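You operate a simulated robot arm through the tools that you are given. There is no shell and no other tool. Be economical: measure what you need, move in short steps, check, and stop when the job is done.

You run a simulated two-armed robot. Do the job below in one go: nothing can be reset, and whatever is moved stays where it is left.

TASK
Start the furnace at 250 degrees with limit 800 and rate MID.
Fine: red knob down to the limit, blue knob to the rate, vent slide on the lid shut; the run starts last.

The check looks at the end state, three seconds after you hand in, the way a careful person would. Anything else that was tipped, shoved, dropped, spilled or broken makes it a failure. A push-on lid holds only when it is set on centred and level and pressed home; a screw cap is set on level and turned clockwise until tight.

THE ROBOT
Two 7-joint arms with two-finger grippers on one trunk, on a base that drives. Base frame: it is fixed to the floor where the robot stands at the start and does not move with it; the origin is under the middle of the robot, x ahead of it, y to its left, z up. Readings come in cm, degrees, newtons and seconds.
The left shoulder is at the start at [7, 13.9, 140.9], the right one opposite. With the tool pointing down near the work surface each hand reaches from about 10 to 68 cm from the robot's upright axis, wherever it stands, measured 20 degrees to its own side. Places, roughly: black knob on the flow gauge [120, 40, 90]; black valve on the furnace [120, 20, 90]; blue knob on the furnace [50, -10, 90]; furnace switch [50, 10, 90]; grey slide on the furnace lid [50, -20, 140]; red knob on the furnace [40, 0, 90]. Payload 3.43 kg a hand.
The TCP of each hand is the grasp point between the finger pads, 3 cm short of the fingertips. In the tool frame z runs along the fingers and y along their closing line. The gripper opens to 10.4 cm. The gripper's body begins 5.7 cm behind the TCP.
Orientation is told as [roll, pitch, yaw] about the base's x, y, z axes, in that order, counted from this pose: with the fingers straight down and closing along the base's y, the tool's x points along the base's -x, its y along +y and its z along -z.

THE INTERFACE
- The arms move only by the tool servo_tool. It takes "left_deltas", "right_deltas" or both (then of equal length, played together; a hand with none holds still); each is a list of rows, each a list of 6 numbers: the shift along the base's x, y, z in m, then the turn, a rotation vector about the base's x, y, z in degrees. In form: [[tx, ty, tz, wx, wy, wz], ...]. A call has 1 to 20 rows; each row is the pose to reach, as a shift and turn from the pose commanded when the call began. "left_claw" and "right_claw" are, for a hand that has rows, the gripper command, from -1 (shut) to 1 (fully open), values between in proportion, set as the call begins (left out, the last holds). A row lasts 0.2 s, in which the tool goes at most 5 cm and 8.6 degrees; a call with a longer step from one row to the next is refused whole, and so is a gripper value outside its range. A pose out of reach is approached as far as the arm can. The call stops where the force on the tool passes 40 N (or 10 N more than at its start, if that is more) or the arm is blocked; 0.2 s more then pass. The fingers move at their own pace (about 4.5 cm/s each) and stop on an object; they squeeze with about 27 N. The grip force told is the motor's: it shows also when the fingers shut on nothing. Time passes only in rows, and 0.2 s behind the last, so rows that repeat a pose let the fingers close. It gives the time, the measured TCP pose, the force on the tool (base axes), the opening and the grip force at its end, in the units of the frame above (readings bear some noise), with the torque about the TCP (base axes, N m) and any sound that the robot's microphone picked up, and new pictures: "views" is both (left out), scene, wrist or none (wrist: the cameras of the hands that moved).
- Cameras (640 x 400 px; columns grow to the right, rows downward): "scene" is now at [13.12, 1.62, 162.99]; the picture's right is [0.20, -0.98, 0.00], its down [-0.63, -0.13, -0.76] and it looks along [0.75, 0.15, -0.64] (base axes); focal length 214 px, centre (320, 200). "left" rides on the left gripper at [6.7, -1.8, -9] in its tool frame; the picture's right is [0.25, 0.97, 0.00], its down [-0.73, 0.19, -0.66] and it looks along [-0.64, 0.17, 0.75] (tool axes); focal length 218 px, centre (320, 200). "right" rides on the right gripper at [6.7, 1.8, -9] in its tool frame; the picture's right is [-0.25, 0.97, 0.00], its down [-0.73, -0.19, -0.66] and it looks along [-0.64, -0.17, 0.75] (tool axes); focal length 218 px, centre (320, 200). There is no depth. A picture from a camera that has moved, and an enlarged one, comes with that camera's place and axes in the base frame and with its lens.
- lift_body(by): slides the trunk up (or, below 0, down) by that many cm; the arms and the scene camera ride with it, the base frame stays. It gives what a move gives, with no picture.
- drive_base(legs): drives the robot by 1 to 6 legs, each [ahead, left, turn to the left] in cm, cm and degrees, along the robot's own axes; the way and the turn of a leg run together, so that a leg with both is an arc; at most 150 cm and 180 degrees a leg. The arms and the cameras ride along, it lands a little off, and it stops where it bumps. It gives what a move gives, and a new picture of the scene camera.
- pan_tilt(pan, tilt): turns the head with the scene camera to pan (to the left, within 86 degrees either way) and tilt (down, from -29 to 69), counted from straight ahead of the robot. It gives what a move gives, and a new picture of the scene camera.
- close_up(camera, box): a new picture of the part [left, top, right, bottom] of that camera's present view, enlarged. The clock stands still meanwhile.
- close_job(): hands the job in; it is judged then, once.

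Go step by step. Nothing tells you exact positions but the pictures and the camera data: compare them with the known pose of the tool, close in by small moves and look again before you grip or let go. The budget is 120 turns and 260 pictures, counting those below and the enlarged ones. Unless the task says otherwise, let go and move clear before handing in, and close with one line.

The tools are called after ">>>" as name(argument=value, ...) on one line, values as JSON. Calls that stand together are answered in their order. servo_tool: Moves the arms, as the interface text tells. Its arguments: {"type":"object","properties":{"left_deltas":{"type":"array","items":{"type":"array","items":{"type":"number"}}},"left_claw":{"type":"number"},"right_deltas":{"type":"array","items":{"type":"array","items":{"type":"number"}}},"right_claw":{"type":"number"},"views":{"type":"string","enum":["both","scene","wrist","none"]}},"required":[]} The other tools are called the same way: lift_body (by) slides the trunk up or down; drive_base (legs) drives the base; pan_tilt (pan, tilt) turns the head that bears the scene camera; close_up (camera, box) takes an enlarged picture of a part of a camera's view; close_job () hands the job in.

At the start:

```text
clock: 0.0
left_position: [43.9, 26.57, 155.32]
left_tcp_rot: [0.0, -0.2, -0.1]
left_ft_force: [-0.4, -0.7, -0.1]
left_moment: [-0.03, -0.01, 0.02]
left_opening: 10.38
left_grasp_force: 0.2
right_position: [43.21, -10.7, 149.96]
right_tcp_rot: [0.0, 0.0, 0.0]
right_ft_force: [0.3, 0.4, 0.3]
right_moment: [-0.02, -0.03, 0.02]
right_opening: 10.41
right_grasp_force: 0.0
trunk travel left (down, up): [-90.4, 3.6]
robot x, y, heading: [0.07, -0.16, 0.0]
head pan, tilt: [11.4, 40.2]
```

scene: 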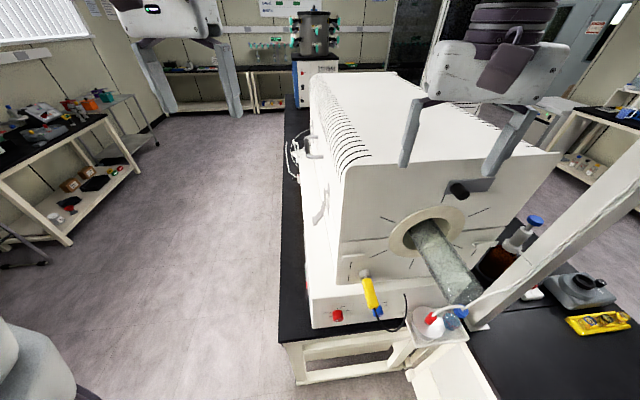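
right: 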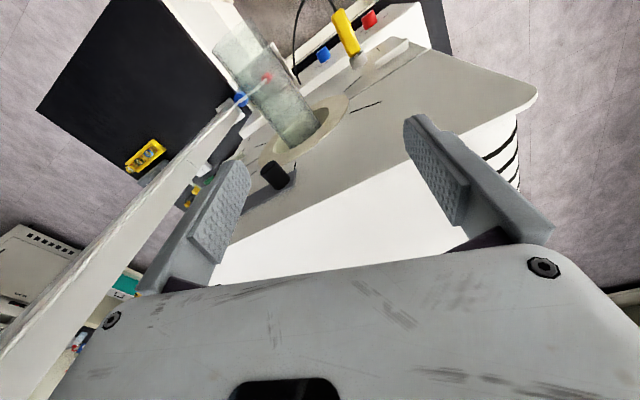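
left: 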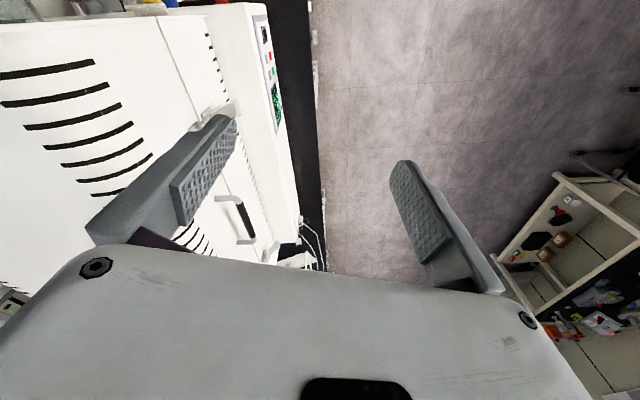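

The furnace is ahead with red and blue knobs low on the front and a black-handled slide on the front or lid. I'll take enlarged views first.

>>> close_up(camera="scene", box=[290, 240, 490, 365])

>>> close_up(camera="scene", box=[370, 160, 530, 260])

>>> close_up(camera="left", box=[180, 0, 340, 100])

>>> close_up(camera="right", box=[220, 0, 460, 150])

>>> close_up(camera="scene", box=[240, 0, 400, 100])

```text
3.20 times, centred on (390, 302) of scene
camera zoom: at [13.12, 1.62, 162.99], right [0.2, -0.98, 0.0], down [-0.63, -0.13, -0.76], along [0.75, 0.15, -0.64], focal length 686 px, centre (96, -128)
```

zoom: 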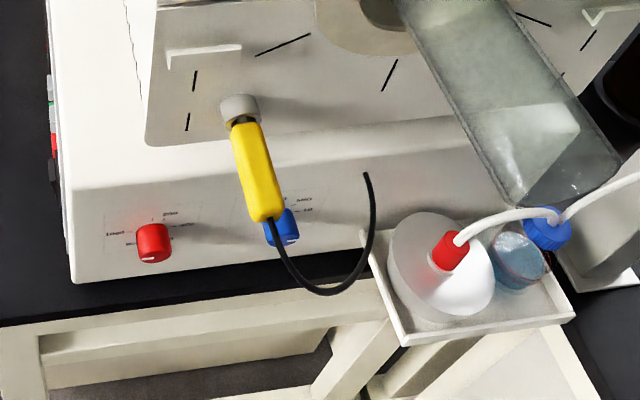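

```text
4.00 times, centred on (450, 210) of scene
camera zoom: at [13.12, 1.62, 162.99], right [0.2, -0.98, 0.0], down [-0.63, -0.13, -0.76], along [0.75, 0.15, -0.64], focal length 858 px, centre (-200, 160)
```

zoom: 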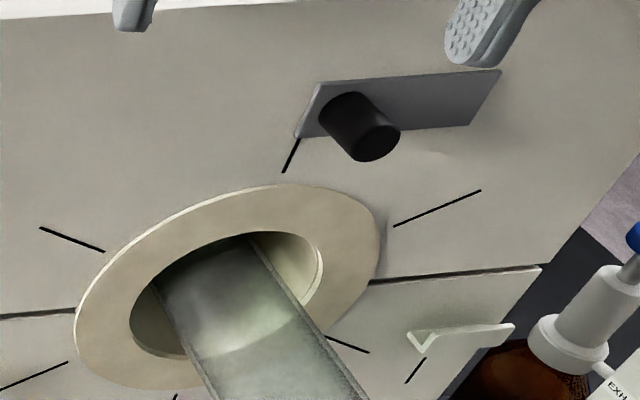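

```text
4.00 times, centred on (260, 50) of left
camera zoom: at [37.18, 24.98, 164.16], right [-0.25, 0.97, 0.0], down [0.73, 0.19, 0.66], along [0.64, 0.17, -0.75], focal length 873 px, centre (560, 800)
```

zoom: 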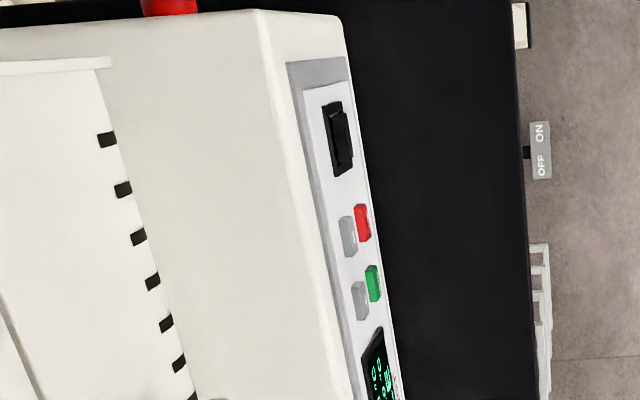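

```text
2.67 times, centred on (340, 75) of right
camera zoom: at [36.5, -8.84, 158.84], right [0.25, 0.97, 0.0], down [0.73, -0.19, 0.66], along [0.64, -0.17, -0.75], focal length 582 px, centre (267, 533)
```

zoom: 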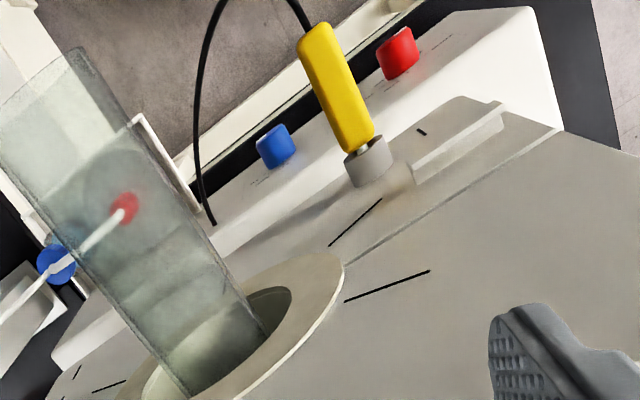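

```text
4.00 times, centred on (320, 50) of scene
camera zoom: at [13.12, 1.62, 162.99], right [0.2, -0.98, 0.0], down [-0.63, -0.13, -0.76], along [0.75, 0.15, -0.64], focal length 858 px, centre (320, 800)
```

zoom: 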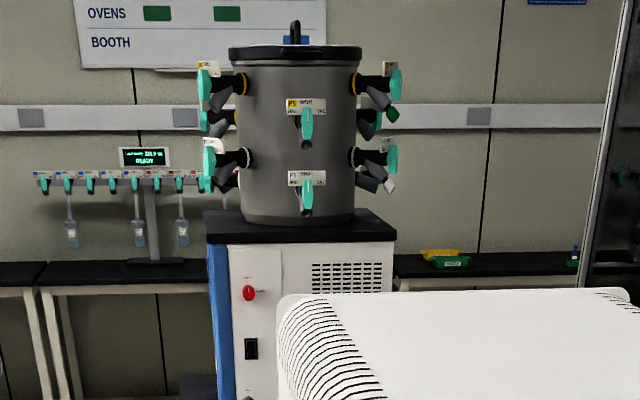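

The furnace's left side carries a panel with a rocker switch, buttons and a display. I'll bring the left hand out to the side, facing the panel, to read it.

>>> servo_tool(left_deltas=[[0, 0.04, 0, -5, 0, 0], [0, 0.08, -0.02, -10, 0, 0], [0, 0.12, -0.05, -15, 0, 0], [0, 0.15, -0.09, -20, 0, 0], [0, 0.17, -0.13, -26, 0, 0], [0, 0.18, -0.17, -32, 0, 0], [0, 0.18, -0.21, -38, 0, 0], [0, 0.18, -0.25, -44, 0, 0], [0, 0.18, -0.29, -50, 0, 0], [0, 0.18, -0.33, -56, 0, 0], [0, 0.18, -0.37, -62, 0, 0], [0, 0.18, -0.41, -66, 0, 0], [0, 0.18, -0.45, -70, 0, 0], [0, 0.18, -0.45, -70, 0, 0]], views="both")

```text
clock: 3.0
left_position: [36.13, 40.33, 121.76]
left_tcp_rot: [-64.5, 2.6, 1.3]
left_ft_force: [0.7, 0.4, 0.3]
left_moment: [-0.06, 0.03, -0.01]
left_opening: 10.4
left_grasp_force: 0.0
left hand out of reach, approached as far as the arm can: row 1, 9, 10, 11, 12, 13, 14
right_position: [43.4, -10.58, 149.83]
right_tcp_rot: [0.0, 0.0, 0.0]
right_ft_force: [-0.8, -0.1, -0.4]
right_moment: [-0.01, -0.03, 0.0]
right_opening: 10.41
right_grasp_force: 0.0
trunk travel left (down, up): [-90.4, 3.6]
robot x, y, heading: [0.12, 0.1, 0.1]
head pan, tilt: [11.4, 40.2]
camera scene: at [13.27, 1.7, 162.97], right [0.2, -0.98, 0.0], down [-0.63, -0.13, -0.76], along [0.75, 0.15, -0.65], focal length 214 px, centre (320, 200)
camera left: at [29.65, 47.71, 127.51], right [-0.3, 0.41, -0.86], down [0.72, 0.69, 0.08], along [0.63, -0.59, -0.5], focal length 218 px, centre (320, 200)
```

scene: 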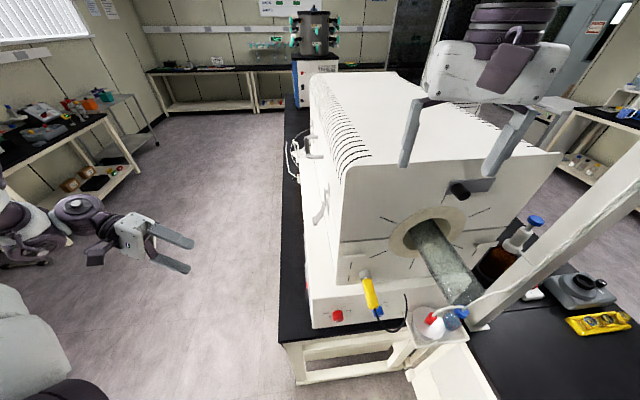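
left: 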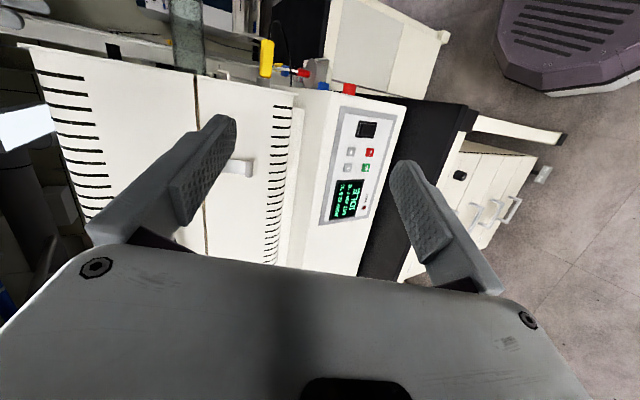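

>>> close_up(camera="left", box=[312, 80, 408, 230])

>>> close_up(camera="left", box=[318, 170, 382, 220])

>>> close_up(camera="scene", box=[320, 295, 400, 345])

```text
2.67 times, centred on (360, 155) of left
camera zoom: at [29.65, 47.71, 127.51], right [-0.3, 0.41, -0.86], down [0.72, 0.69, 0.08], along [0.63, -0.59, -0.5], focal length 582 px, centre (213, 320)
```

zoom: 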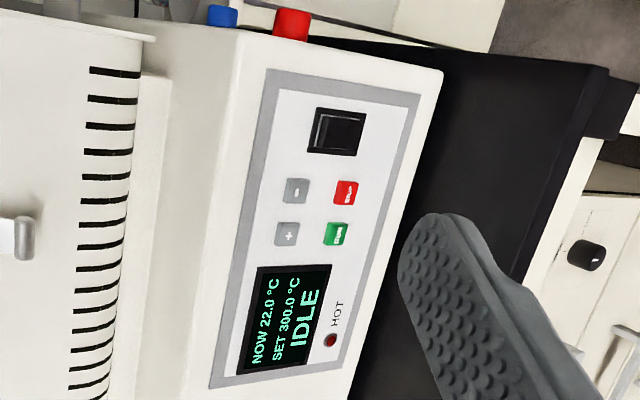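

```text
8.00 times, centred on (350, 195) of left
camera zoom: at [29.65, 47.71, 127.51], right [-0.3, 0.41, -0.86], down [0.72, 0.69, 0.08], along [0.63, -0.59, -0.5], focal length 1746 px, centre (80, 240)
```

zoom: 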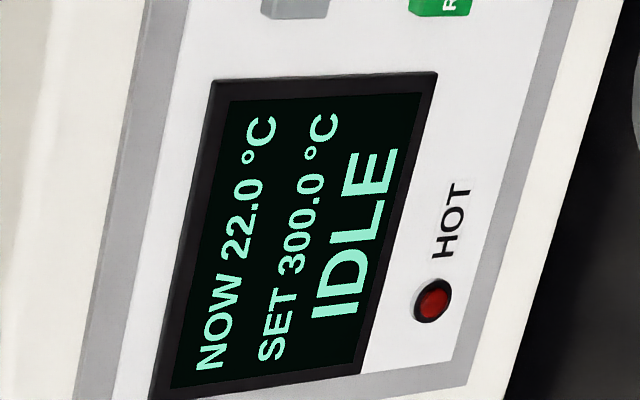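

```text
8.00 times, centred on (360, 320) of scene
camera zoom: at [13.27, 1.7, 162.97], right [0.2, -0.98, 0.0], down [-0.63, -0.13, -0.76], along [0.75, 0.15, -0.65], focal length 1716 px, centre (0, -760)
```

zoom: 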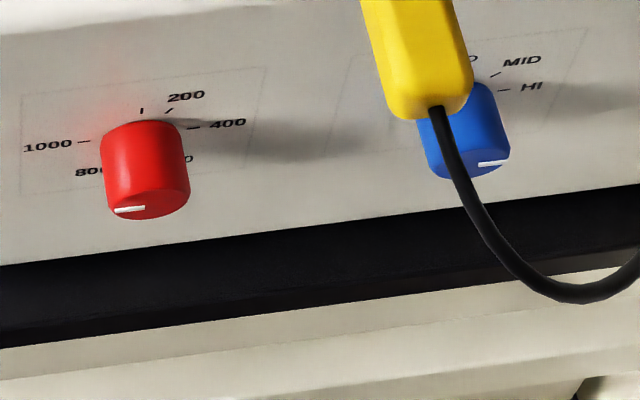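

The panel reads SET 300, IDLE, with -, +, red (stop) and green (run) buttons. Red knob points at 1000 and blue at HI. I'll back off to view the front properly.

>>> drive_base(legs=[[-35, 0, 0]])

>>> close_up(camera="scene", box=[300, 120, 540, 270])

```text
clock: 5.3
left_position: [1.24, 40.29, 121.71]
left_tcp_rot: [-64.5, 2.8, 1.1]
left_ft_force: [0.2, 0.1, -0.7]
left_moment: [0.03, -0.02, -0.04]
left_opening: 10.41
left_grasp_force: 0.0
right_position: [8.18, -10.72, 149.9]
right_tcp_rot: [0.0, 0.1, -0.3]
right_ft_force: [-0.4, -0.9, 0.4]
right_moment: [0.02, 0.01, 0.0]
right_opening: 10.38
right_grasp_force: 0.1
trunk travel left (down, up): [-90.4, 3.6]
robot x, y, heading: [-35.01, -0.16, -0.3]
head pan, tilt: [11.4, 40.2]
camera scene: at [-21.73, 1.67, 162.95], right [0.19, -0.98, 0.0], down [-0.63, -0.13, -0.76], along [0.75, 0.15, -0.65], focal length 214 px, centre (320, 200)
```

scene: 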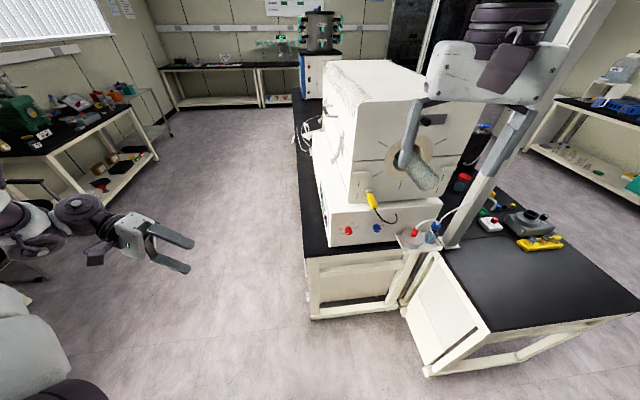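

```text
2.67 times, centred on (420, 195) of scene
camera zoom: at [-21.73, 1.67, 162.95], right [0.19, -0.98, 0.0], down [-0.63, -0.13, -0.76], along [0.75, 0.15, -0.65], focal length 572 px, centre (53, 213)
```

zoom: 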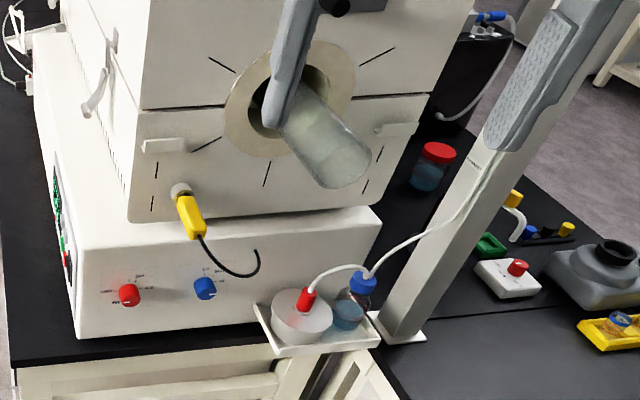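

I'll lower the trunk so the camera faces the front panel more squarely.

>>> lift_body(by=-45)

>>> pan_tilt(pan=-4, tilt=15)

```text
refused: -45 is not a number from -40 to 40
```

```text
clock: 6.2
left_position: [0.98, 40.27, 121.86]
left_tcp_rot: [-64.4, 2.5, 1.0]
left_ft_force: [0.0, 0.7, 0.8]
left_moment: [0.01, 0.02, 0.03]
left_opening: 10.39
left_grasp_force: 0.0
right_position: [7.82, -10.77, 149.88]
right_tcp_rot: [0.0, -0.1, -0.2]
right_ft_force: [0.5, -0.6, -0.1]
right_moment: [0.02, -0.01, 0.01]
right_opening: 10.39
right_grasp_force: 0.0
trunk travel left (down, up): [-90.4, 3.6]
robot x, y, heading: [-35.0, 0.09, -0.4]
head pan, tilt: [-4.0, 15.0]
camera scene: at [-21.24, -0.66, 166.97], right [-0.07, -1.0, 0.0], down [-0.26, 0.02, -0.97], along [0.96, -0.07, -0.26], focal length 214 px, centre (320, 200)
```

scene: 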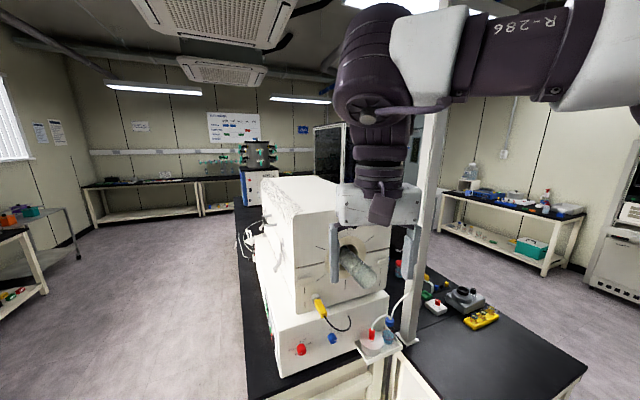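

>>> servo_tool(right_deltas=[[0, -0.04, 0, 0, 0, 0], [0, -0.08, 0, 0, 0, 0], [0, -0.12, 0, 0, 0, 0], [0, -0.16, 0, 0, 0, 0], [0, -0.2, 0, 0, 0, 0], [0, -0.24, 0, 0, 0, 0]], views="none")

>>> lift_body(by=-40)

>>> pan_tilt(pan=0, tilt=15)

>>> close_up(camera="scene", box=[230, 180, 390, 280])

```text
clock: 7.6
left_position: [1.03, 40.02, 121.87]
left_tcp_rot: [-64.3, 2.4, 1.1]
left_ft_force: [-0.6, 0.3, 0.6]
left_moment: [0.01, 0.0, 0.02]
left_opening: 10.39
left_grasp_force: 0.0
right_position: [7.7, -32.54, 147.14]
right_tcp_rot: [0.1, -0.1, -0.2]
right_ft_force: [-0.1, -0.6, -0.2]
right_moment: [0.01, 0.01, -0.03]
right_opening: 10.4
right_grasp_force: 0.0
right hand out of reach, approached as far as the arm can: row 5, 6
trunk travel left (down, up): [-90.4, 3.6]
robot x, y, heading: [-35.13, -0.03, -0.1]
head pan, tilt: [-4.0, 15.0]
```

```text
clock: 11.4
left_position: [0.97, 40.24, 81.93]
left_tcp_rot: [-64.4, 2.5, 1.1]
left_ft_force: [0.1, -0.1, -0.8]
left_moment: [0.02, 0.0, 0.01]
left_opening: 10.41
left_grasp_force: 0.0
right_position: [7.65, -32.24, 107.24]
right_tcp_rot: [0.1, -0.1, -0.3]
right_ft_force: [0.4, -0.4, -0.1]
right_moment: [0.01, 0.03, -0.01]
right_opening: 10.41
right_grasp_force: 0.1
trunk travel left (down, up): [-50.4, 43.6]
robot x, y, heading: [-35.19, 0.18, -0.3]
head pan, tilt: [-4.0, 15.0]
```

```text
clock: 12.1
left_position: [0.94, 40.25, 81.85]
left_tcp_rot: [-64.4, 2.5, 1.1]
left_ft_force: [0.7, 0.2, -0.3]
left_moment: [-0.02, 0.0, 0.01]
left_opening: 10.41
left_grasp_force: 0.0
right_position: [7.62, -32.23, 107.22]
right_tcp_rot: [0.1, -0.1, -0.2]
right_ft_force: [0.4, 0.6, 1.3]
right_moment: [0.02, 0.0, -0.02]
right_opening: 10.42
right_grasp_force: 0.2
trunk travel left (down, up): [-50.4, 43.6]
robot x, y, heading: [-35.3, -0.06, -0.3]
head pan, tilt: [0.0, 15.0]
camera scene: at [-21.11, -0.03, 126.96], right [0.0, -1.0, 0.0], down [-0.26, 0.0, -0.97], along [0.97, 0.0, -0.26], focal length 214 px, centre (320, 200)
```

scene: 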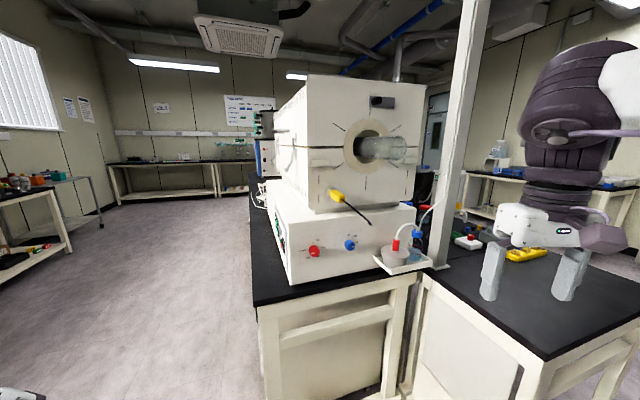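

```text
4.00 times, centred on (310, 230) of scene
camera zoom: at [-21.11, -0.03, 126.96], right [0.0, -1.0, 0.0], down [-0.26, 0.0, -0.97], along [0.97, 0.0, -0.26], focal length 858 px, centre (360, 80)
```

zoom: 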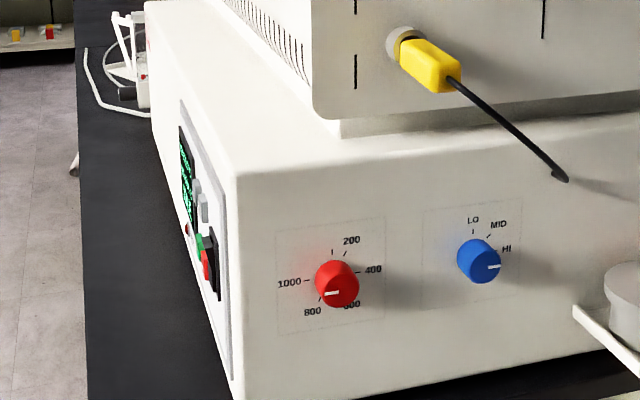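

>>> close_up(camera="scene", box=[296, 230, 376, 265])

>>> close_up(camera="scene", box=[330, 80, 410, 130])

```text
8.00 times, centred on (336, 248) of scene
camera zoom: at [-21.11, -0.03, 126.96], right [0.0, -1.0, 0.0], down [-0.26, 0.0, -0.97], along [0.97, 0.0, -0.26], focal length 1716 px, centre (192, -180)
```

zoom: 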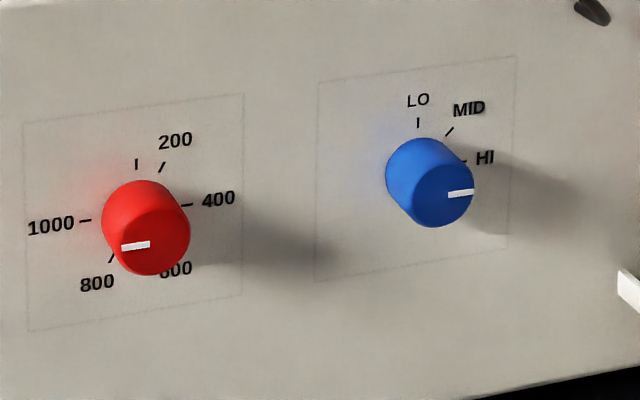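

```text
8.00 times, centred on (370, 105) of scene
camera zoom: at [-21.11, -0.03, 126.96], right [0.0, -1.0, 0.0], down [-0.26, 0.0, -0.97], along [0.97, 0.0, -0.26], focal length 1716 px, centre (-80, 960)
```

zoom: 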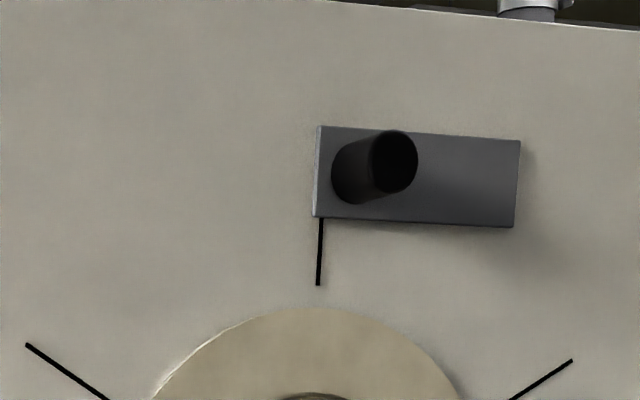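

Triangulating: red knob face ≈(40.1, 1.4, 93.0), blue ≈(44.4, -10.8, 93.0), slide knob ≈(46.9, -17.3, 139). The furnace is yawed about +19.5°. I'll point the right hand forward, then square the robot up to it.

>>> servo_tool(right_deltas=[[0, 0.01, 0, 0, -7.5, 0], [0, 0.02, 0, 0, -15, 0], [0, 0.03, 0, 0, -22.5, 0], [0, 0.04, 0, 0, -30, 0], [0, 0.05, 0, 0, -37.5, 0], [0, 0.06, 0, 0, -45, 0], [0, 0.07, 0, 0, -52.5, 0], [0, 0.07, 0, 0, -60, 0], [0, 0.07, 0, 0, -67.5, 0], [0, 0.07, 0, 0, -75, 0], [0, 0.07, 0, 0, -82.5, 0], [0, 0.07, 0, 0, -90, 0], [0, 0.07, 0, 0, -90, 0]], views="scene")

```text
clock: 14.8
left_position: [1.04, 40.43, 81.87]
left_tcp_rot: [-64.5, 2.6, 1.0]
left_ft_force: [-0.6, -0.3, -0.6]
left_moment: [-0.02, 0.0, -0.03]
left_opening: 10.42
left_grasp_force: 0.1
right_position: [16.15, -25.93, 111.0]
right_tcp_rot: [133.0, -89.7, -133.1]
right_ft_force: [0.3, -0.3, 0.2]
right_moment: [-0.01, -0.03, 0.0]
right_opening: 10.4
right_grasp_force: 0.0
right hand out of reach, approached as far as the arm can: row 6, 7, 8, 9, 10, 11, 12, 13
trunk travel left (down, up): [-50.4, 43.6]
robot x, y, heading: [-35.41, -0.12, -0.2]
head pan, tilt: [0.0, 15.0]
camera scene: at [-21.08, 0.0, 126.96], right [0.0, -1.0, 0.0], down [-0.26, 0.0, -0.97], along [0.97, 0.0, -0.26], focal length 214 px, centre (320, 200)
```

scene: 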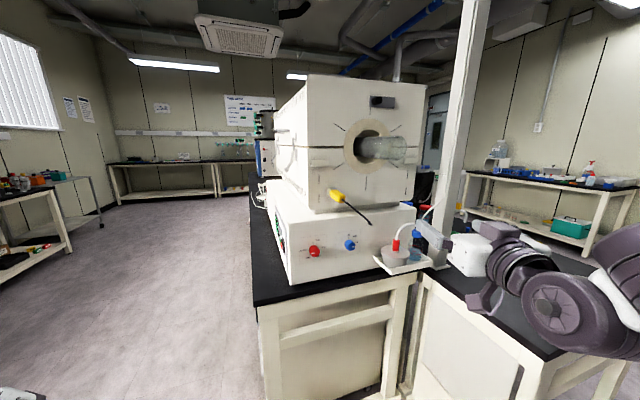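

The hand now points forward at 51 cm reach. I'll raise it and bring it inward to clear the tray and tubing, then drive to face the furnace front.

>>> servo_tool(right_deltas=[[0, 0.02, 0.03, 0, 0, 0], [0, 0.04, 0.06, 0, 0, 0], [0, 0.06, 0.09, 0, 0, 0], [0, 0.08, 0.12, 0, 0, 0], [0, 0.1, 0.15, 0, 0, 0], [0, 0.1, 0.15, 0, 0, 0]], views="none")

>>> drive_base(legs=[[0, 0, 19.6], [0, -21.7, 0]])

```text
clock: 16.2
left_position: [0.95, 40.16, 81.88]
left_tcp_rot: [-64.3, 2.5, 0.9]
left_ft_force: [-0.5, 0.8, 0.3]
left_moment: [0.03, -0.03, -0.02]
left_opening: 10.41
left_grasp_force: 0.0
right_position: [17.57, -18.15, 128.09]
right_tcp_rot: [110.7, -89.8, -110.5]
right_ft_force: [0.6, -0.2, 0.3]
right_moment: [0.0, 0.0, 0.03]
right_opening: 10.36
right_grasp_force: 0.1
right hand out of reach, approached as far as the arm can: row 1, 2, 3, 4, 5, 6
trunk travel left (down, up): [-50.4, 43.6]
robot x, y, heading: [-35.44, 0.27, -0.3]
head pan, tilt: [0.0, 15.0]
```

```text
clock: 19.0
left_position: [-7.45, 29.59, 81.92]
left_tcp_rot: [-64.3, 2.5, 20.8]
left_ft_force: [0.1, 0.4, 0.8]
left_moment: [0.05, -0.03, -0.01]
left_opening: 10.41
left_grasp_force: 0.1
right_position: [27.8, -19.85, 128.04]
right_tcp_rot: [157.8, -89.9, -137.8]
right_ft_force: [0.1, -1.2, 0.9]
right_moment: [-0.02, 0.01, 0.0]
right_opening: 10.41
right_grasp_force: 0.1
trunk travel left (down, up): [-50.4, 43.6]
robot x, y, heading: [-28.23, -20.37, 19.3]
head pan, tilt: [0.0, 15.0]
camera scene: at [-14.66, -15.71, 126.96], right [0.33, -0.94, 0.0], down [-0.24, -0.09, -0.97], along [0.91, 0.32, -0.26], focal length 214 px, centre (320, 200)
```

scene: 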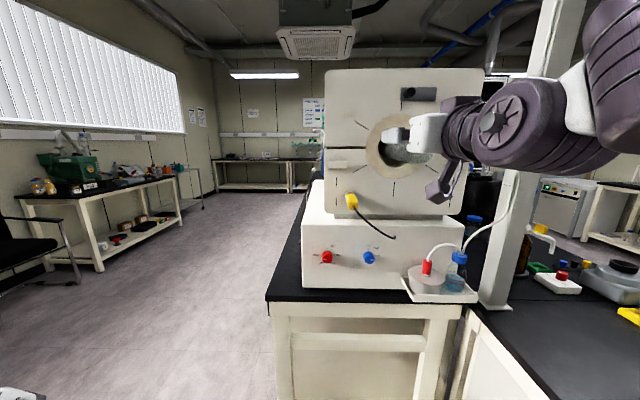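

>>> close_up(camera="right", box=[0, 0, 640, 400])

>>> close_up(camera="scene", box=[310, 60, 470, 160])

>>> close_up(camera="scene", box=[300, 230, 396, 290])

```text
1.00 times, centred on (320, 200) of right (not enlarged: the box is as wide or as high as the picture)
camera zoom: at [18.91, -21.12, 121.2], right [-0.33, 0.91, 0.25], down [-0.55, -0.4, 0.73], along [0.76, 0.1, 0.64], focal length 218 px, centre (320, 200)
```

zoom: 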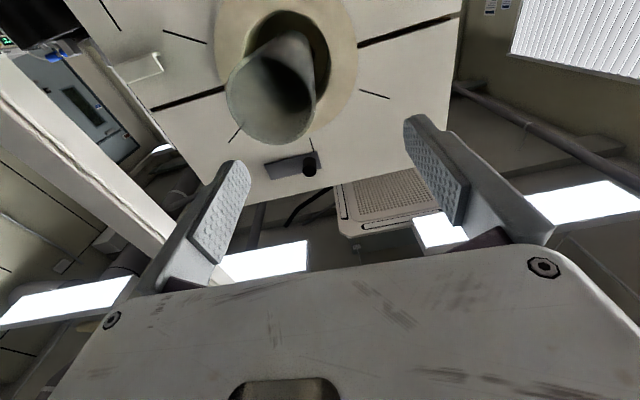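

```text
4.00 times, centred on (390, 110) of scene
camera zoom: at [-14.66, -15.71, 126.96], right [0.33, -0.94, 0.0], down [-0.24, -0.09, -0.97], along [0.91, 0.32, -0.26], focal length 858 px, centre (40, 560)
```

zoom: 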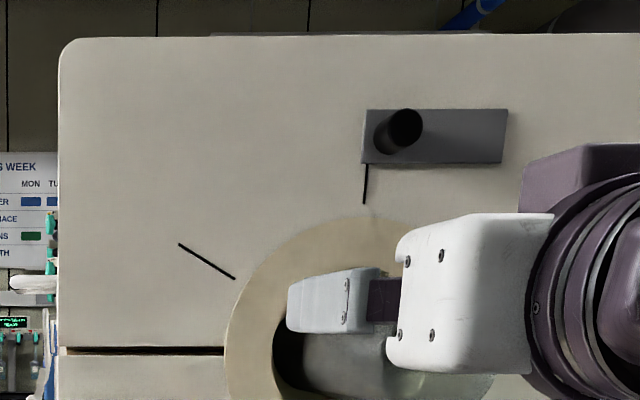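

```text
6.67 times, centred on (348, 260) of scene
camera zoom: at [-14.66, -15.71, 126.96], right [0.33, -0.94, 0.0], down [-0.24, -0.09, -0.97], along [0.91, 0.32, -0.26], focal length 1430 px, centre (133, -200)
```

zoom: 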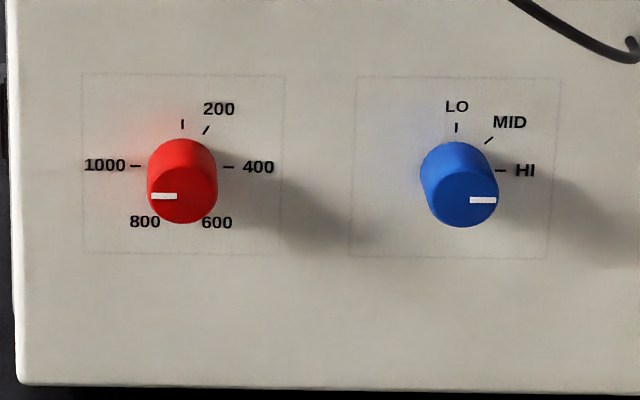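

>>> close_up(camera="right", box=[220, 100, 380, 200])

>>> close_up(camera="scene", box=[390, 70, 470, 120])

```text
4.00 times, centred on (300, 150) of right
camera zoom: at [18.91, -21.12, 121.2], right [-0.33, 0.91, 0.25], down [-0.55, -0.4, 0.73], along [0.76, 0.1, 0.64], focal length 873 px, centre (400, 400)
```

zoom: 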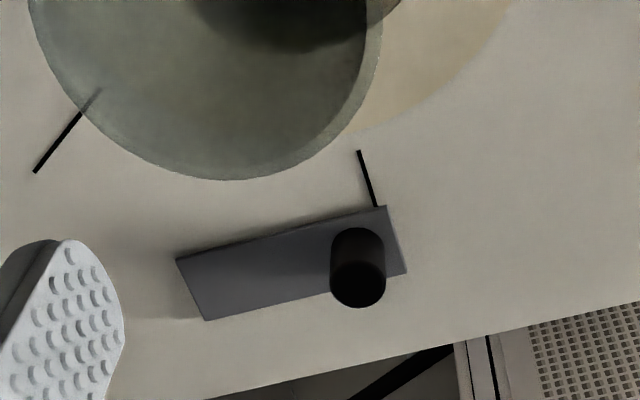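

```text
8.00 times, centred on (430, 95) of scene
camera zoom: at [-14.66, -15.71, 126.96], right [0.33, -0.94, 0.0], down [-0.24, -0.09, -0.97], along [0.91, 0.32, -0.26], focal length 1716 px, centre (-560, 1040)
```

zoom: 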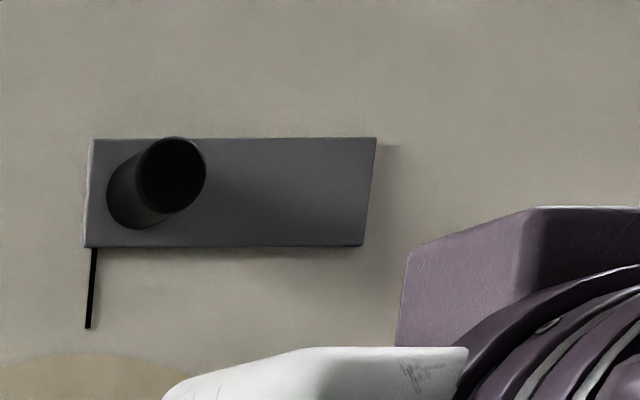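

Front view is square now: red sits at 1000 and must go 60° counter-clockwise to 800; blue at HI must go 45° counter-clockwise to MID. I'll lower the right hand in front of the blue knob, pre-rolled 45° clockwise.

>>> servo_tool(right_deltas=[[0, 0.005, -0.03, 5, 1.7, 0], [0, 0.01, -0.06, 10, 3.4, 0], [0, 0.015, -0.09, 15, 5.1, 0], [0, 0.02, -0.12, 20, 6.8, 0], [0, 0.025, -0.15, 25, 8.6, 0], [0, 0.03, -0.18, 30, 10.3, 0], [0, 0.03, -0.21, 35, 12, 0], [0, 0.03, -0.24, 39, 13.4, 0], [0, 0.03, -0.27, 42.5, 14.6, 0], [0, 0.03, -0.3, 42.5, 14.6, 0], [0, 0.03, -0.33, 42.5, 14.6, 0], [0, 0.03, -0.33, 42.5, 14.6, 0]], views="both")

```text
clock: 21.6
left_position: [-7.43, 29.66, 81.96]
left_tcp_rot: [-64.4, 2.5, 20.7]
left_ft_force: [0.3, 0.6, -0.3]
left_moment: [-0.01, 0.01, -0.01]
left_opening: 10.4
left_grasp_force: 0.1
right_position: [27.96, -16.9, 95.11]
right_tcp_rot: [91.1, -45.0, -71.2]
right_ft_force: [0.0, 0.1, -0.1]
right_moment: [-0.01, -0.02, -0.01]
right_opening: 10.38
right_grasp_force: 0.1
right hand out of reach, approached as far as the arm can: row 1, 2, 3, 4, 5, 6, 7, 8
trunk travel left (down, up): [-50.4, 43.6]
robot x, y, heading: [-27.97, -20.37, 19.3]
head pan, tilt: [0.0, 15.0]
camera scene: at [-14.68, -15.68, 126.97], right [0.33, -0.94, 0.0], down [-0.24, -0.09, -0.97], along [0.91, 0.32, -0.26], focal length 214 px, centre (320, 200)
camera right: at [17.57, -14.05, 91.33], right [-0.18, 0.47, 0.86], down [-0.41, -0.83, 0.37], along [0.9, -0.28, 0.34], focal length 218 px, centre (320, 200)
```

scene: 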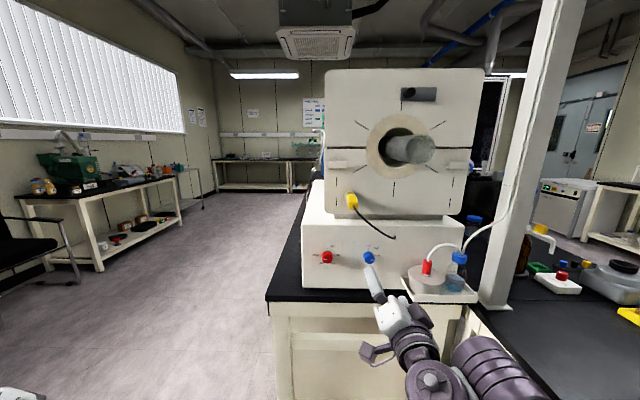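
right: 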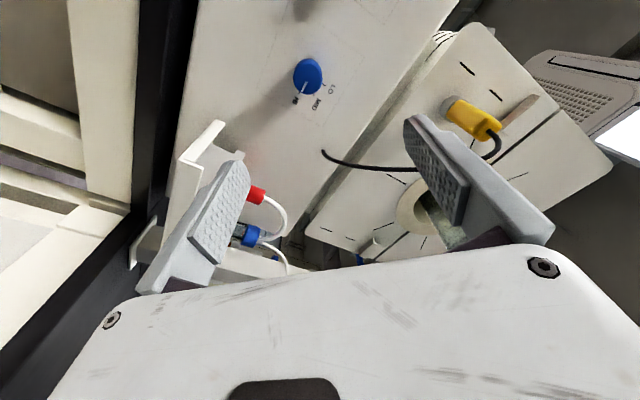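

Blue knob is visible in the wrist camera. I'll drive 8 cm ahead and then servo to just in front of the knob.

>>> drive_base(legs=[[8, 0, 0]])

>>> servo_tool(right_deltas=[[0, 0, -0.01, 0, 0, 0], [0, 0, -0.021, 0, 0, 0], [0, 0, -0.021, 0, 0, 0], [0, 0, -0.021, 0, 0, 0]], right_claw=0.15, views="wrist")

```text
clock: 22.7
left_position: [0.15, 32.3, 81.84]
left_tcp_rot: [-64.4, 2.6, 20.7]
left_ft_force: [0.3, -0.6, -1.1]
left_moment: [-0.01, 0.02, -0.03]
left_opening: 10.4
left_grasp_force: 0.2
right_position: [35.37, -14.06, 94.88]
right_tcp_rot: [90.9, -45.0, -71.2]
right_ft_force: [0.2, -0.6, 0.3]
right_moment: [-0.01, -0.01, 0.01]
right_opening: 10.41
right_grasp_force: 0.1
trunk travel left (down, up): [-50.4, 43.6]
robot x, y, heading: [-20.78, -17.65, 19.5]
head pan, tilt: [0.0, 15.0]
camera scene: at [-7.09, -13.02, 126.95], right [0.33, -0.94, 0.0], down [-0.25, -0.09, -0.97], along [0.91, 0.32, -0.26], focal length 214 px, centre (320, 200)
```

scene: 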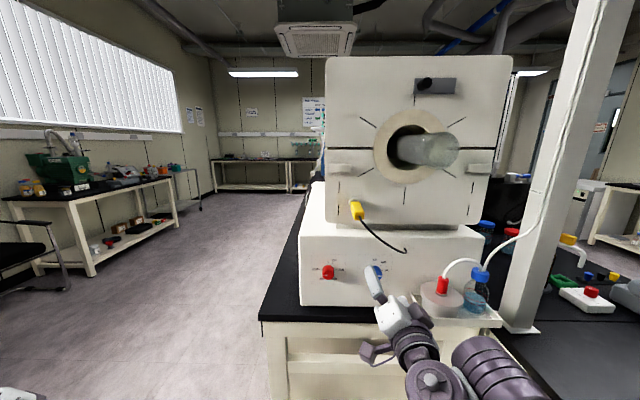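

```text
clock: 23.7
left_position: [0.07, 32.33, 81.87]
left_tcp_rot: [-64.4, 2.5, 20.8]
left_ft_force: [1.7, -0.1, 0.9]
left_moment: [-0.01, 0.0, 0.01]
left_opening: 10.43
left_grasp_force: 0.2
right_position: [35.47, -14.16, 92.94]
right_tcp_rot: [91.0, -45.0, -71.2]
right_ft_force: [0.6, 0.4, -0.6]
right_moment: [-0.01, 0.0, -0.02]
right_opening: 5.98
right_grasp_force: 0.0
trunk travel left (down, up): [-50.4, 43.6]
robot x, y, heading: [-20.48, -18.14, 19.4]
head pan, tilt: [0.0, 15.0]
camera right: at [25.07, -11.44, 89.24], right [-0.18, 0.47, 0.86], down [-0.41, -0.83, 0.37], along [0.9, -0.28, 0.34], focal length 218 px, centre (320, 200)
```

right: 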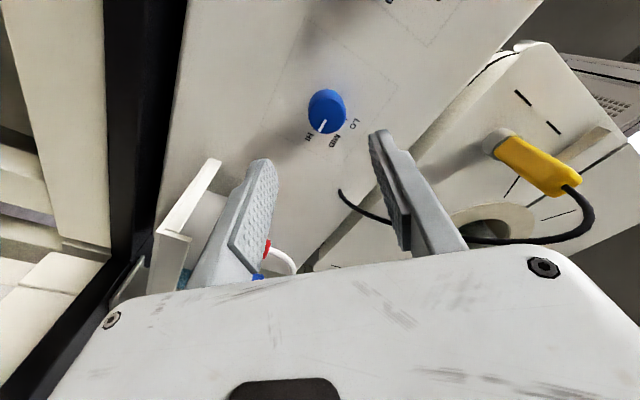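

>>> servo_tool(right_deltas=[[0.015, 0.008, 0, 0, 0, 0], [0.03, 0.016, 0, 0, 0, 0], [0.0447, 0.0239, 0, 0, 0, 0], [0.0447, 0.0239, 0, 0, 0, 0]], views="both")

```text
clock: 24.7
left_position: [0.1, 32.41, 81.85]
left_tcp_rot: [-64.5, 2.6, 20.8]
left_ft_force: [1.1, 0.1, -0.2]
left_moment: [-0.01, -0.04, -0.01]
left_opening: 10.37
left_grasp_force: 0.1
right_position: [37.37, -12.14, 94.72]
right_tcp_rot: [90.8, -45.1, -71.1]
right_ft_force: [-0.5, -1.5, -0.5]
right_moment: [-0.01, 0.0, 0.02]
right_opening: 5.98
right_grasp_force: 0.1
right hand out of reach, approached as far as the arm can: row 1, 2, 3, 4
trunk travel left (down, up): [-50.4, 43.6]
robot x, y, heading: [-20.55, -17.99, 19.2]
head pan, tilt: [0.0, 15.0]
camera scene: at [-7.21, -13.07, 126.97], right [0.33, -0.94, 0.0], down [-0.24, -0.09, -0.97], along [0.91, 0.32, -0.26], focal length 214 px, centre (320, 200)
camera right: at [26.97, -9.41, 91.11], right [-0.18, 0.47, 0.86], down [-0.41, -0.83, 0.38], along [0.9, -0.28, 0.34], focal length 218 px, centre (320, 200)
```

scene: 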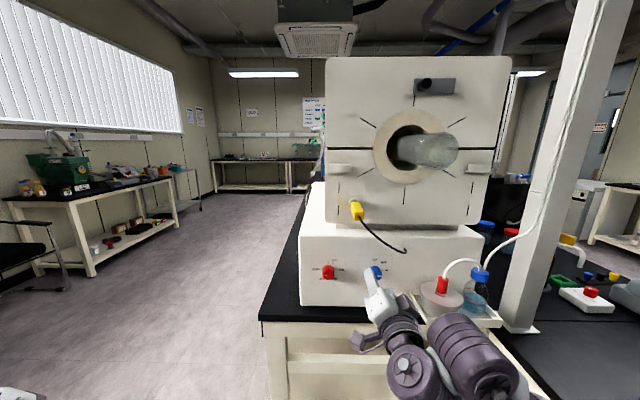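
right: 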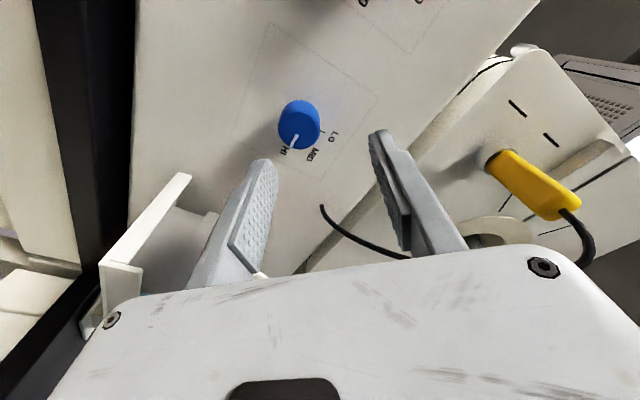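

The arm runs into a joint limit here. I'll back off, lower the trunk so the shoulder sits below the work, and raise the hand relative to it.

>>> drive_base(legs=[[-12, 0, 0]])

>>> lift_body(by=-15)

>>> servo_tool(right_deltas=[[0, 0, 0.03, 0, 0, 0], [0, 0, 0.06, 0, 0, 0], [0, 0, 0.09, 0, 0, 0], [0, 0, 0.12, 0, 0, 0], [0, 0, 0.133, 0, 0, 0], [0, 0, 0.133, 0, 0, 0]], views="none")

>>> servo_tool(right_deltas=[[0.0283, 0.01, 0, 0, 0, 0], [0.0567, 0.02, 0, 0, 0, 0], [0.0851, 0.0293, 0, 0, 0, 0], [0.0851, 0.0293, 0, 0, 0, 0]], views="scene")

```text
clock: 25.9
left_position: [-11.32, 28.27, 81.82]
left_tcp_rot: [-64.5, 2.5, 20.8]
left_ft_force: [-0.4, -0.9, 0.0]
left_moment: [0.01, 0.0, 0.03]
left_opening: 10.4
left_grasp_force: 0.1
right_position: [26.04, -16.11, 94.91]
right_tcp_rot: [90.9, -45.1, -71.1]
right_ft_force: [-0.1, 0.3, 0.3]
right_moment: [-0.05, 0.0, -0.02]
right_opening: 5.99
right_grasp_force: 0.0
trunk travel left (down, up): [-50.4, 43.6]
robot x, y, heading: [-31.87, -21.8, 19.7]
head pan, tilt: [0.0, 15.0]
camera scene: at [-18.57, -17.07, 126.98], right [0.33, -0.94, 0.0], down [-0.24, -0.09, -0.97], along [0.91, 0.32, -0.26], focal length 214 px, centre (320, 200)
```

scene: 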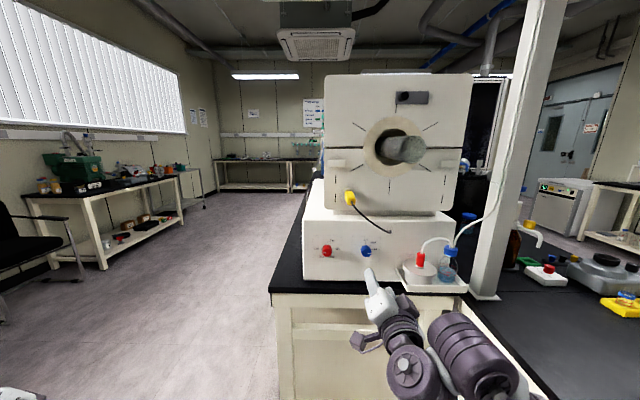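

```text
clock: 27.6
left_position: [-11.34, 28.32, 66.79]
left_tcp_rot: [-64.4, 2.5, 20.7]
left_ft_force: [-0.5, 0.4, -0.5]
left_moment: [0.03, 0.05, 0.0]
left_opening: 10.39
left_grasp_force: 0.1
right_position: [26.04, -16.2, 79.85]
right_tcp_rot: [90.8, -45.1, -71.1]
right_ft_force: [-0.1, -0.2, 0.1]
right_moment: [0.01, -0.02, 0.01]
right_opening: 5.98
right_grasp_force: 0.0
trunk travel left (down, up): [-35.4, 58.6]
robot x, y, heading: [-32.02, -21.77, 19.7]
head pan, tilt: [0.0, 15.0]
```

```text
clock: 29.1
left_position: [-11.16, 28.33, 66.93]
left_tcp_rot: [-64.4, 2.4, 20.7]
left_ft_force: [-0.2, 1.0, -0.1]
left_moment: [0.02, 0.02, 0.01]
left_opening: 10.39
left_grasp_force: 0.1
right_position: [26.06, -16.05, 93.0]
right_tcp_rot: [90.8, -45.1, -71.1]
right_ft_force: [0.2, -0.4, 0.5]
right_moment: [-0.01, 0.0, 0.01]
right_opening: 5.99
right_grasp_force: 0.0
trunk travel left (down, up): [-35.4, 58.6]
robot x, y, heading: [-31.68, -21.85, 19.4]
head pan, tilt: [0.0, 15.0]
```

```text
clock: 30.1
left_position: [-11.18, 28.37, 66.88]
left_tcp_rot: [-64.4, 2.5, 20.8]
left_ft_force: [0.5, 0.1, 0.3]
left_moment: [0.0, 0.04, -0.02]
left_opening: 10.42
left_grasp_force: 0.0
right_position: [34.51, -13.17, 93.16]
right_tcp_rot: [90.9, -44.9, -71.2]
right_ft_force: [-0.1, -0.4, 0.3]
right_moment: [-0.01, 0.01, -0.01]
right_opening: 6.01
right_grasp_force: 0.1
trunk travel left (down, up): [-35.4, 58.6]
robot x, y, heading: [-31.68, -21.68, 19.5]
head pan, tilt: [0.0, 15.0]
camera scene: at [-18.49, -17.04, 111.97], right [0.33, -0.94, 0.0], down [-0.24, -0.09, -0.97], along [0.91, 0.32, -0.26], focal length 214 px, centre (320, 200)
```

scene: 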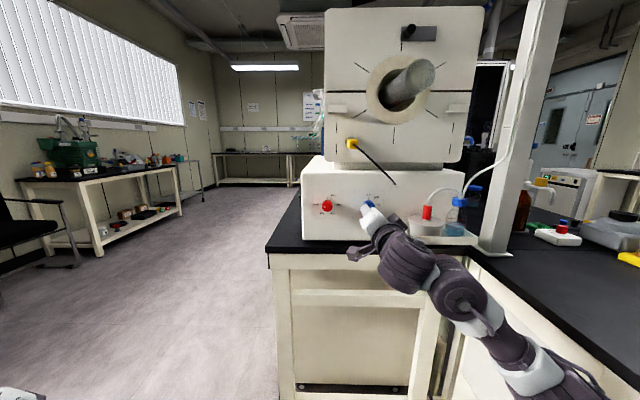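

Much better. Now closer, then check with the wrist camera.

>>> servo_tool(right_deltas=[[0.02, 0.005, 0, 0, 0, 0], [0.04, 0.01, 0, 0, 0, 0], [0.0446, 0.0114, 0, 0, 0, 0], [0.0446, 0.0114, 0, 0, 0, 0]], views="both")

>>> close_up(camera="scene", box=[310, 160, 440, 260])

```text
clock: 31.1
left_position: [-11.17, 28.31, 66.96]
left_tcp_rot: [-64.3, 2.4, 20.8]
left_ft_force: [0.4, 0.9, 0.0]
left_moment: [0.0, -0.01, -0.01]
left_opening: 10.4
left_grasp_force: 0.0
right_position: [39.04, -12.04, 93.17]
right_tcp_rot: [90.8, -45.1, -71.1]
right_ft_force: [-0.1, 0.3, 0.1]
right_moment: [-0.01, 0.02, -0.04]
right_opening: 5.98
right_grasp_force: 0.1
trunk travel left (down, up): [-35.4, 58.6]
robot x, y, heading: [-31.84, -21.45, 19.5]
head pan, tilt: [0.0, 15.0]
camera scene: at [-18.47, -17.04, 111.96], right [0.33, -0.94, 0.0], down [-0.24, -0.09, -0.97], along [0.91, 0.32, -0.26], focal length 214 px, centre (320, 200)
camera right: at [28.66, -9.31, 89.41], right [-0.18, 0.47, 0.86], down [-0.41, -0.83, 0.38], along [0.9, -0.28, 0.34], focal length 218 px, centre (320, 200)
```

scene: 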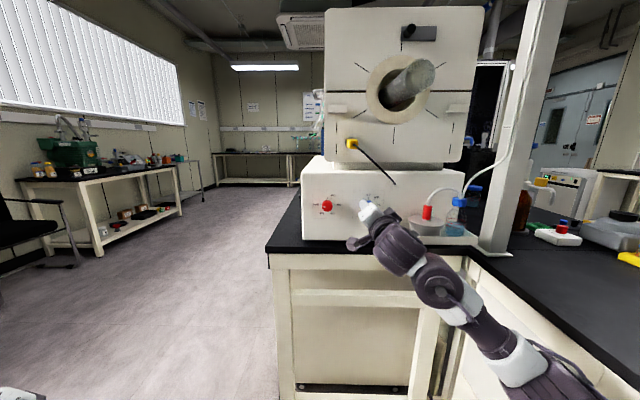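
right: 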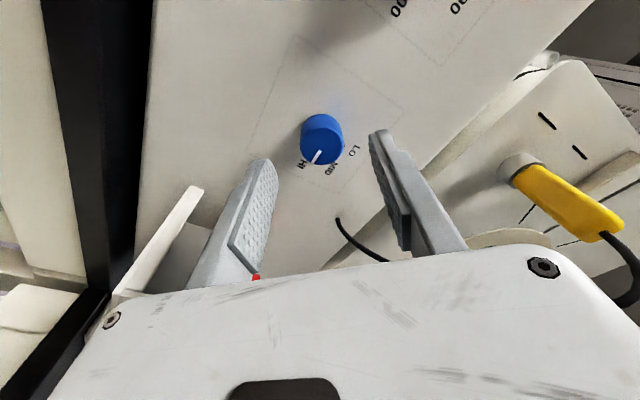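

```text
4.00 times, centred on (375, 210) of scene
camera zoom: at [-18.47, -17.04, 111.96], right [0.33, -0.94, 0.0], down [-0.24, -0.09, -0.97], along [0.91, 0.32, -0.26], focal length 858 px, centre (100, 160)
```

zoom: 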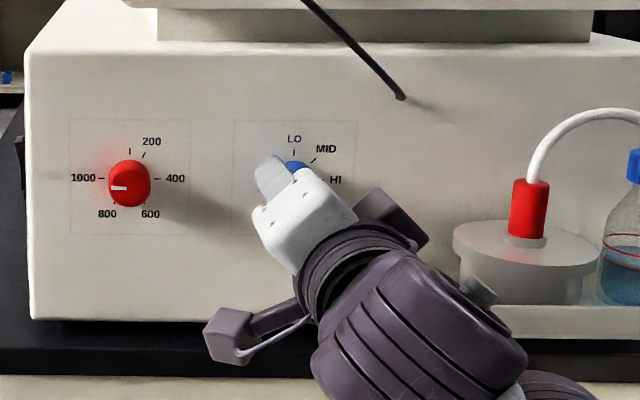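

>>> servo_tool(right_deltas=[[0.012, 0.002, 0, 0, 0, 0], [0.025, 0.005, 0, 0, 0, 0], [0.0372, 0.0086, 0, 0, 0, 0], [0.0372, 0.0086, 0, 0, 0, 0]], views="wrist")

```text
clock: 32.0
left_position: [-11.36, 28.31, 66.93]
left_tcp_rot: [-64.4, 2.5, 20.7]
left_ft_force: [-0.6, -0.1, -0.6]
left_moment: [-0.01, 0.02, -0.04]
left_opening: 10.4
left_grasp_force: 0.1
right_position: [42.73, -11.24, 93.15]
right_tcp_rot: [90.8, -45.1, -71.2]
right_ft_force: [0.1, 0.0, 0.2]
right_moment: [-0.01, -0.03, -0.04]
right_opening: 5.95
right_grasp_force: 0.1
trunk travel left (down, up): [-35.4, 58.6]
robot x, y, heading: [-32.17, -21.71, 19.4]
head pan, tilt: [0.0, 15.0]
camera right: at [32.37, -8.4, 89.38], right [-0.18, 0.47, 0.86], down [-0.41, -0.83, 0.38], along [0.9, -0.28, 0.34], focal length 218 px, centre (320, 200)
```

right: 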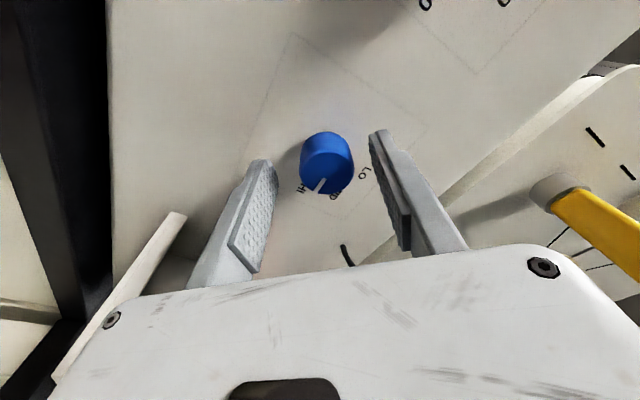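

The knob is centred between the pads. Closing, then checking.

>>> servo_tool(right_deltas=[[0, 0, 0, 0, 0, 0], [0, 0, 0, 0, 0, 0], [0, 0, 0, 0, 0, 0], [0, 0, 0, 0, 0, 0]], right_claw=-1, views="wrist")

```text
clock: 33.0
left_position: [-11.3, 28.32, 66.79]
left_tcp_rot: [-64.5, 2.5, 20.9]
left_ft_force: [0.5, 0.5, 0.6]
left_moment: [-0.03, 0.01, 0.0]
left_opening: 10.42
left_grasp_force: 0.1
right_position: [42.65, -10.92, 93.19]
right_tcp_rot: [91.2, -45.1, -71.1]
right_ft_force: [6.9, 10.1, 13.5]
right_moment: [-0.1, 0.23, 0.19]
right_opening: 3.18
right_grasp_force: 44.8
trunk travel left (down, up): [-35.4, 58.6]
robot x, y, heading: [-31.96, -22.04, 19.6]
head pan, tilt: [0.0, 15.0]
camera right: at [32.25, -8.19, 89.55], right [-0.18, 0.47, 0.86], down [-0.41, -0.83, 0.37], along [0.9, -0.28, 0.34], focal length 218 px, centre (320, 200)
```

right: 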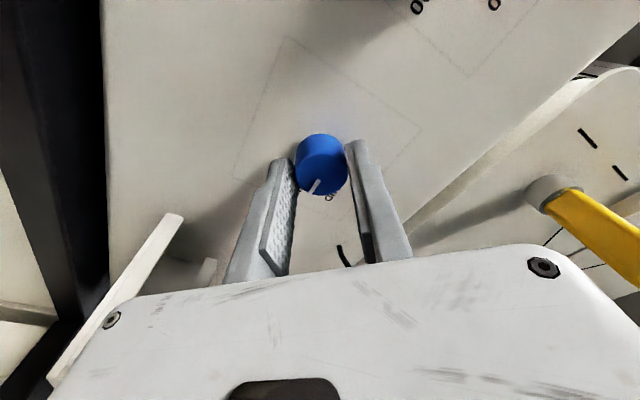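

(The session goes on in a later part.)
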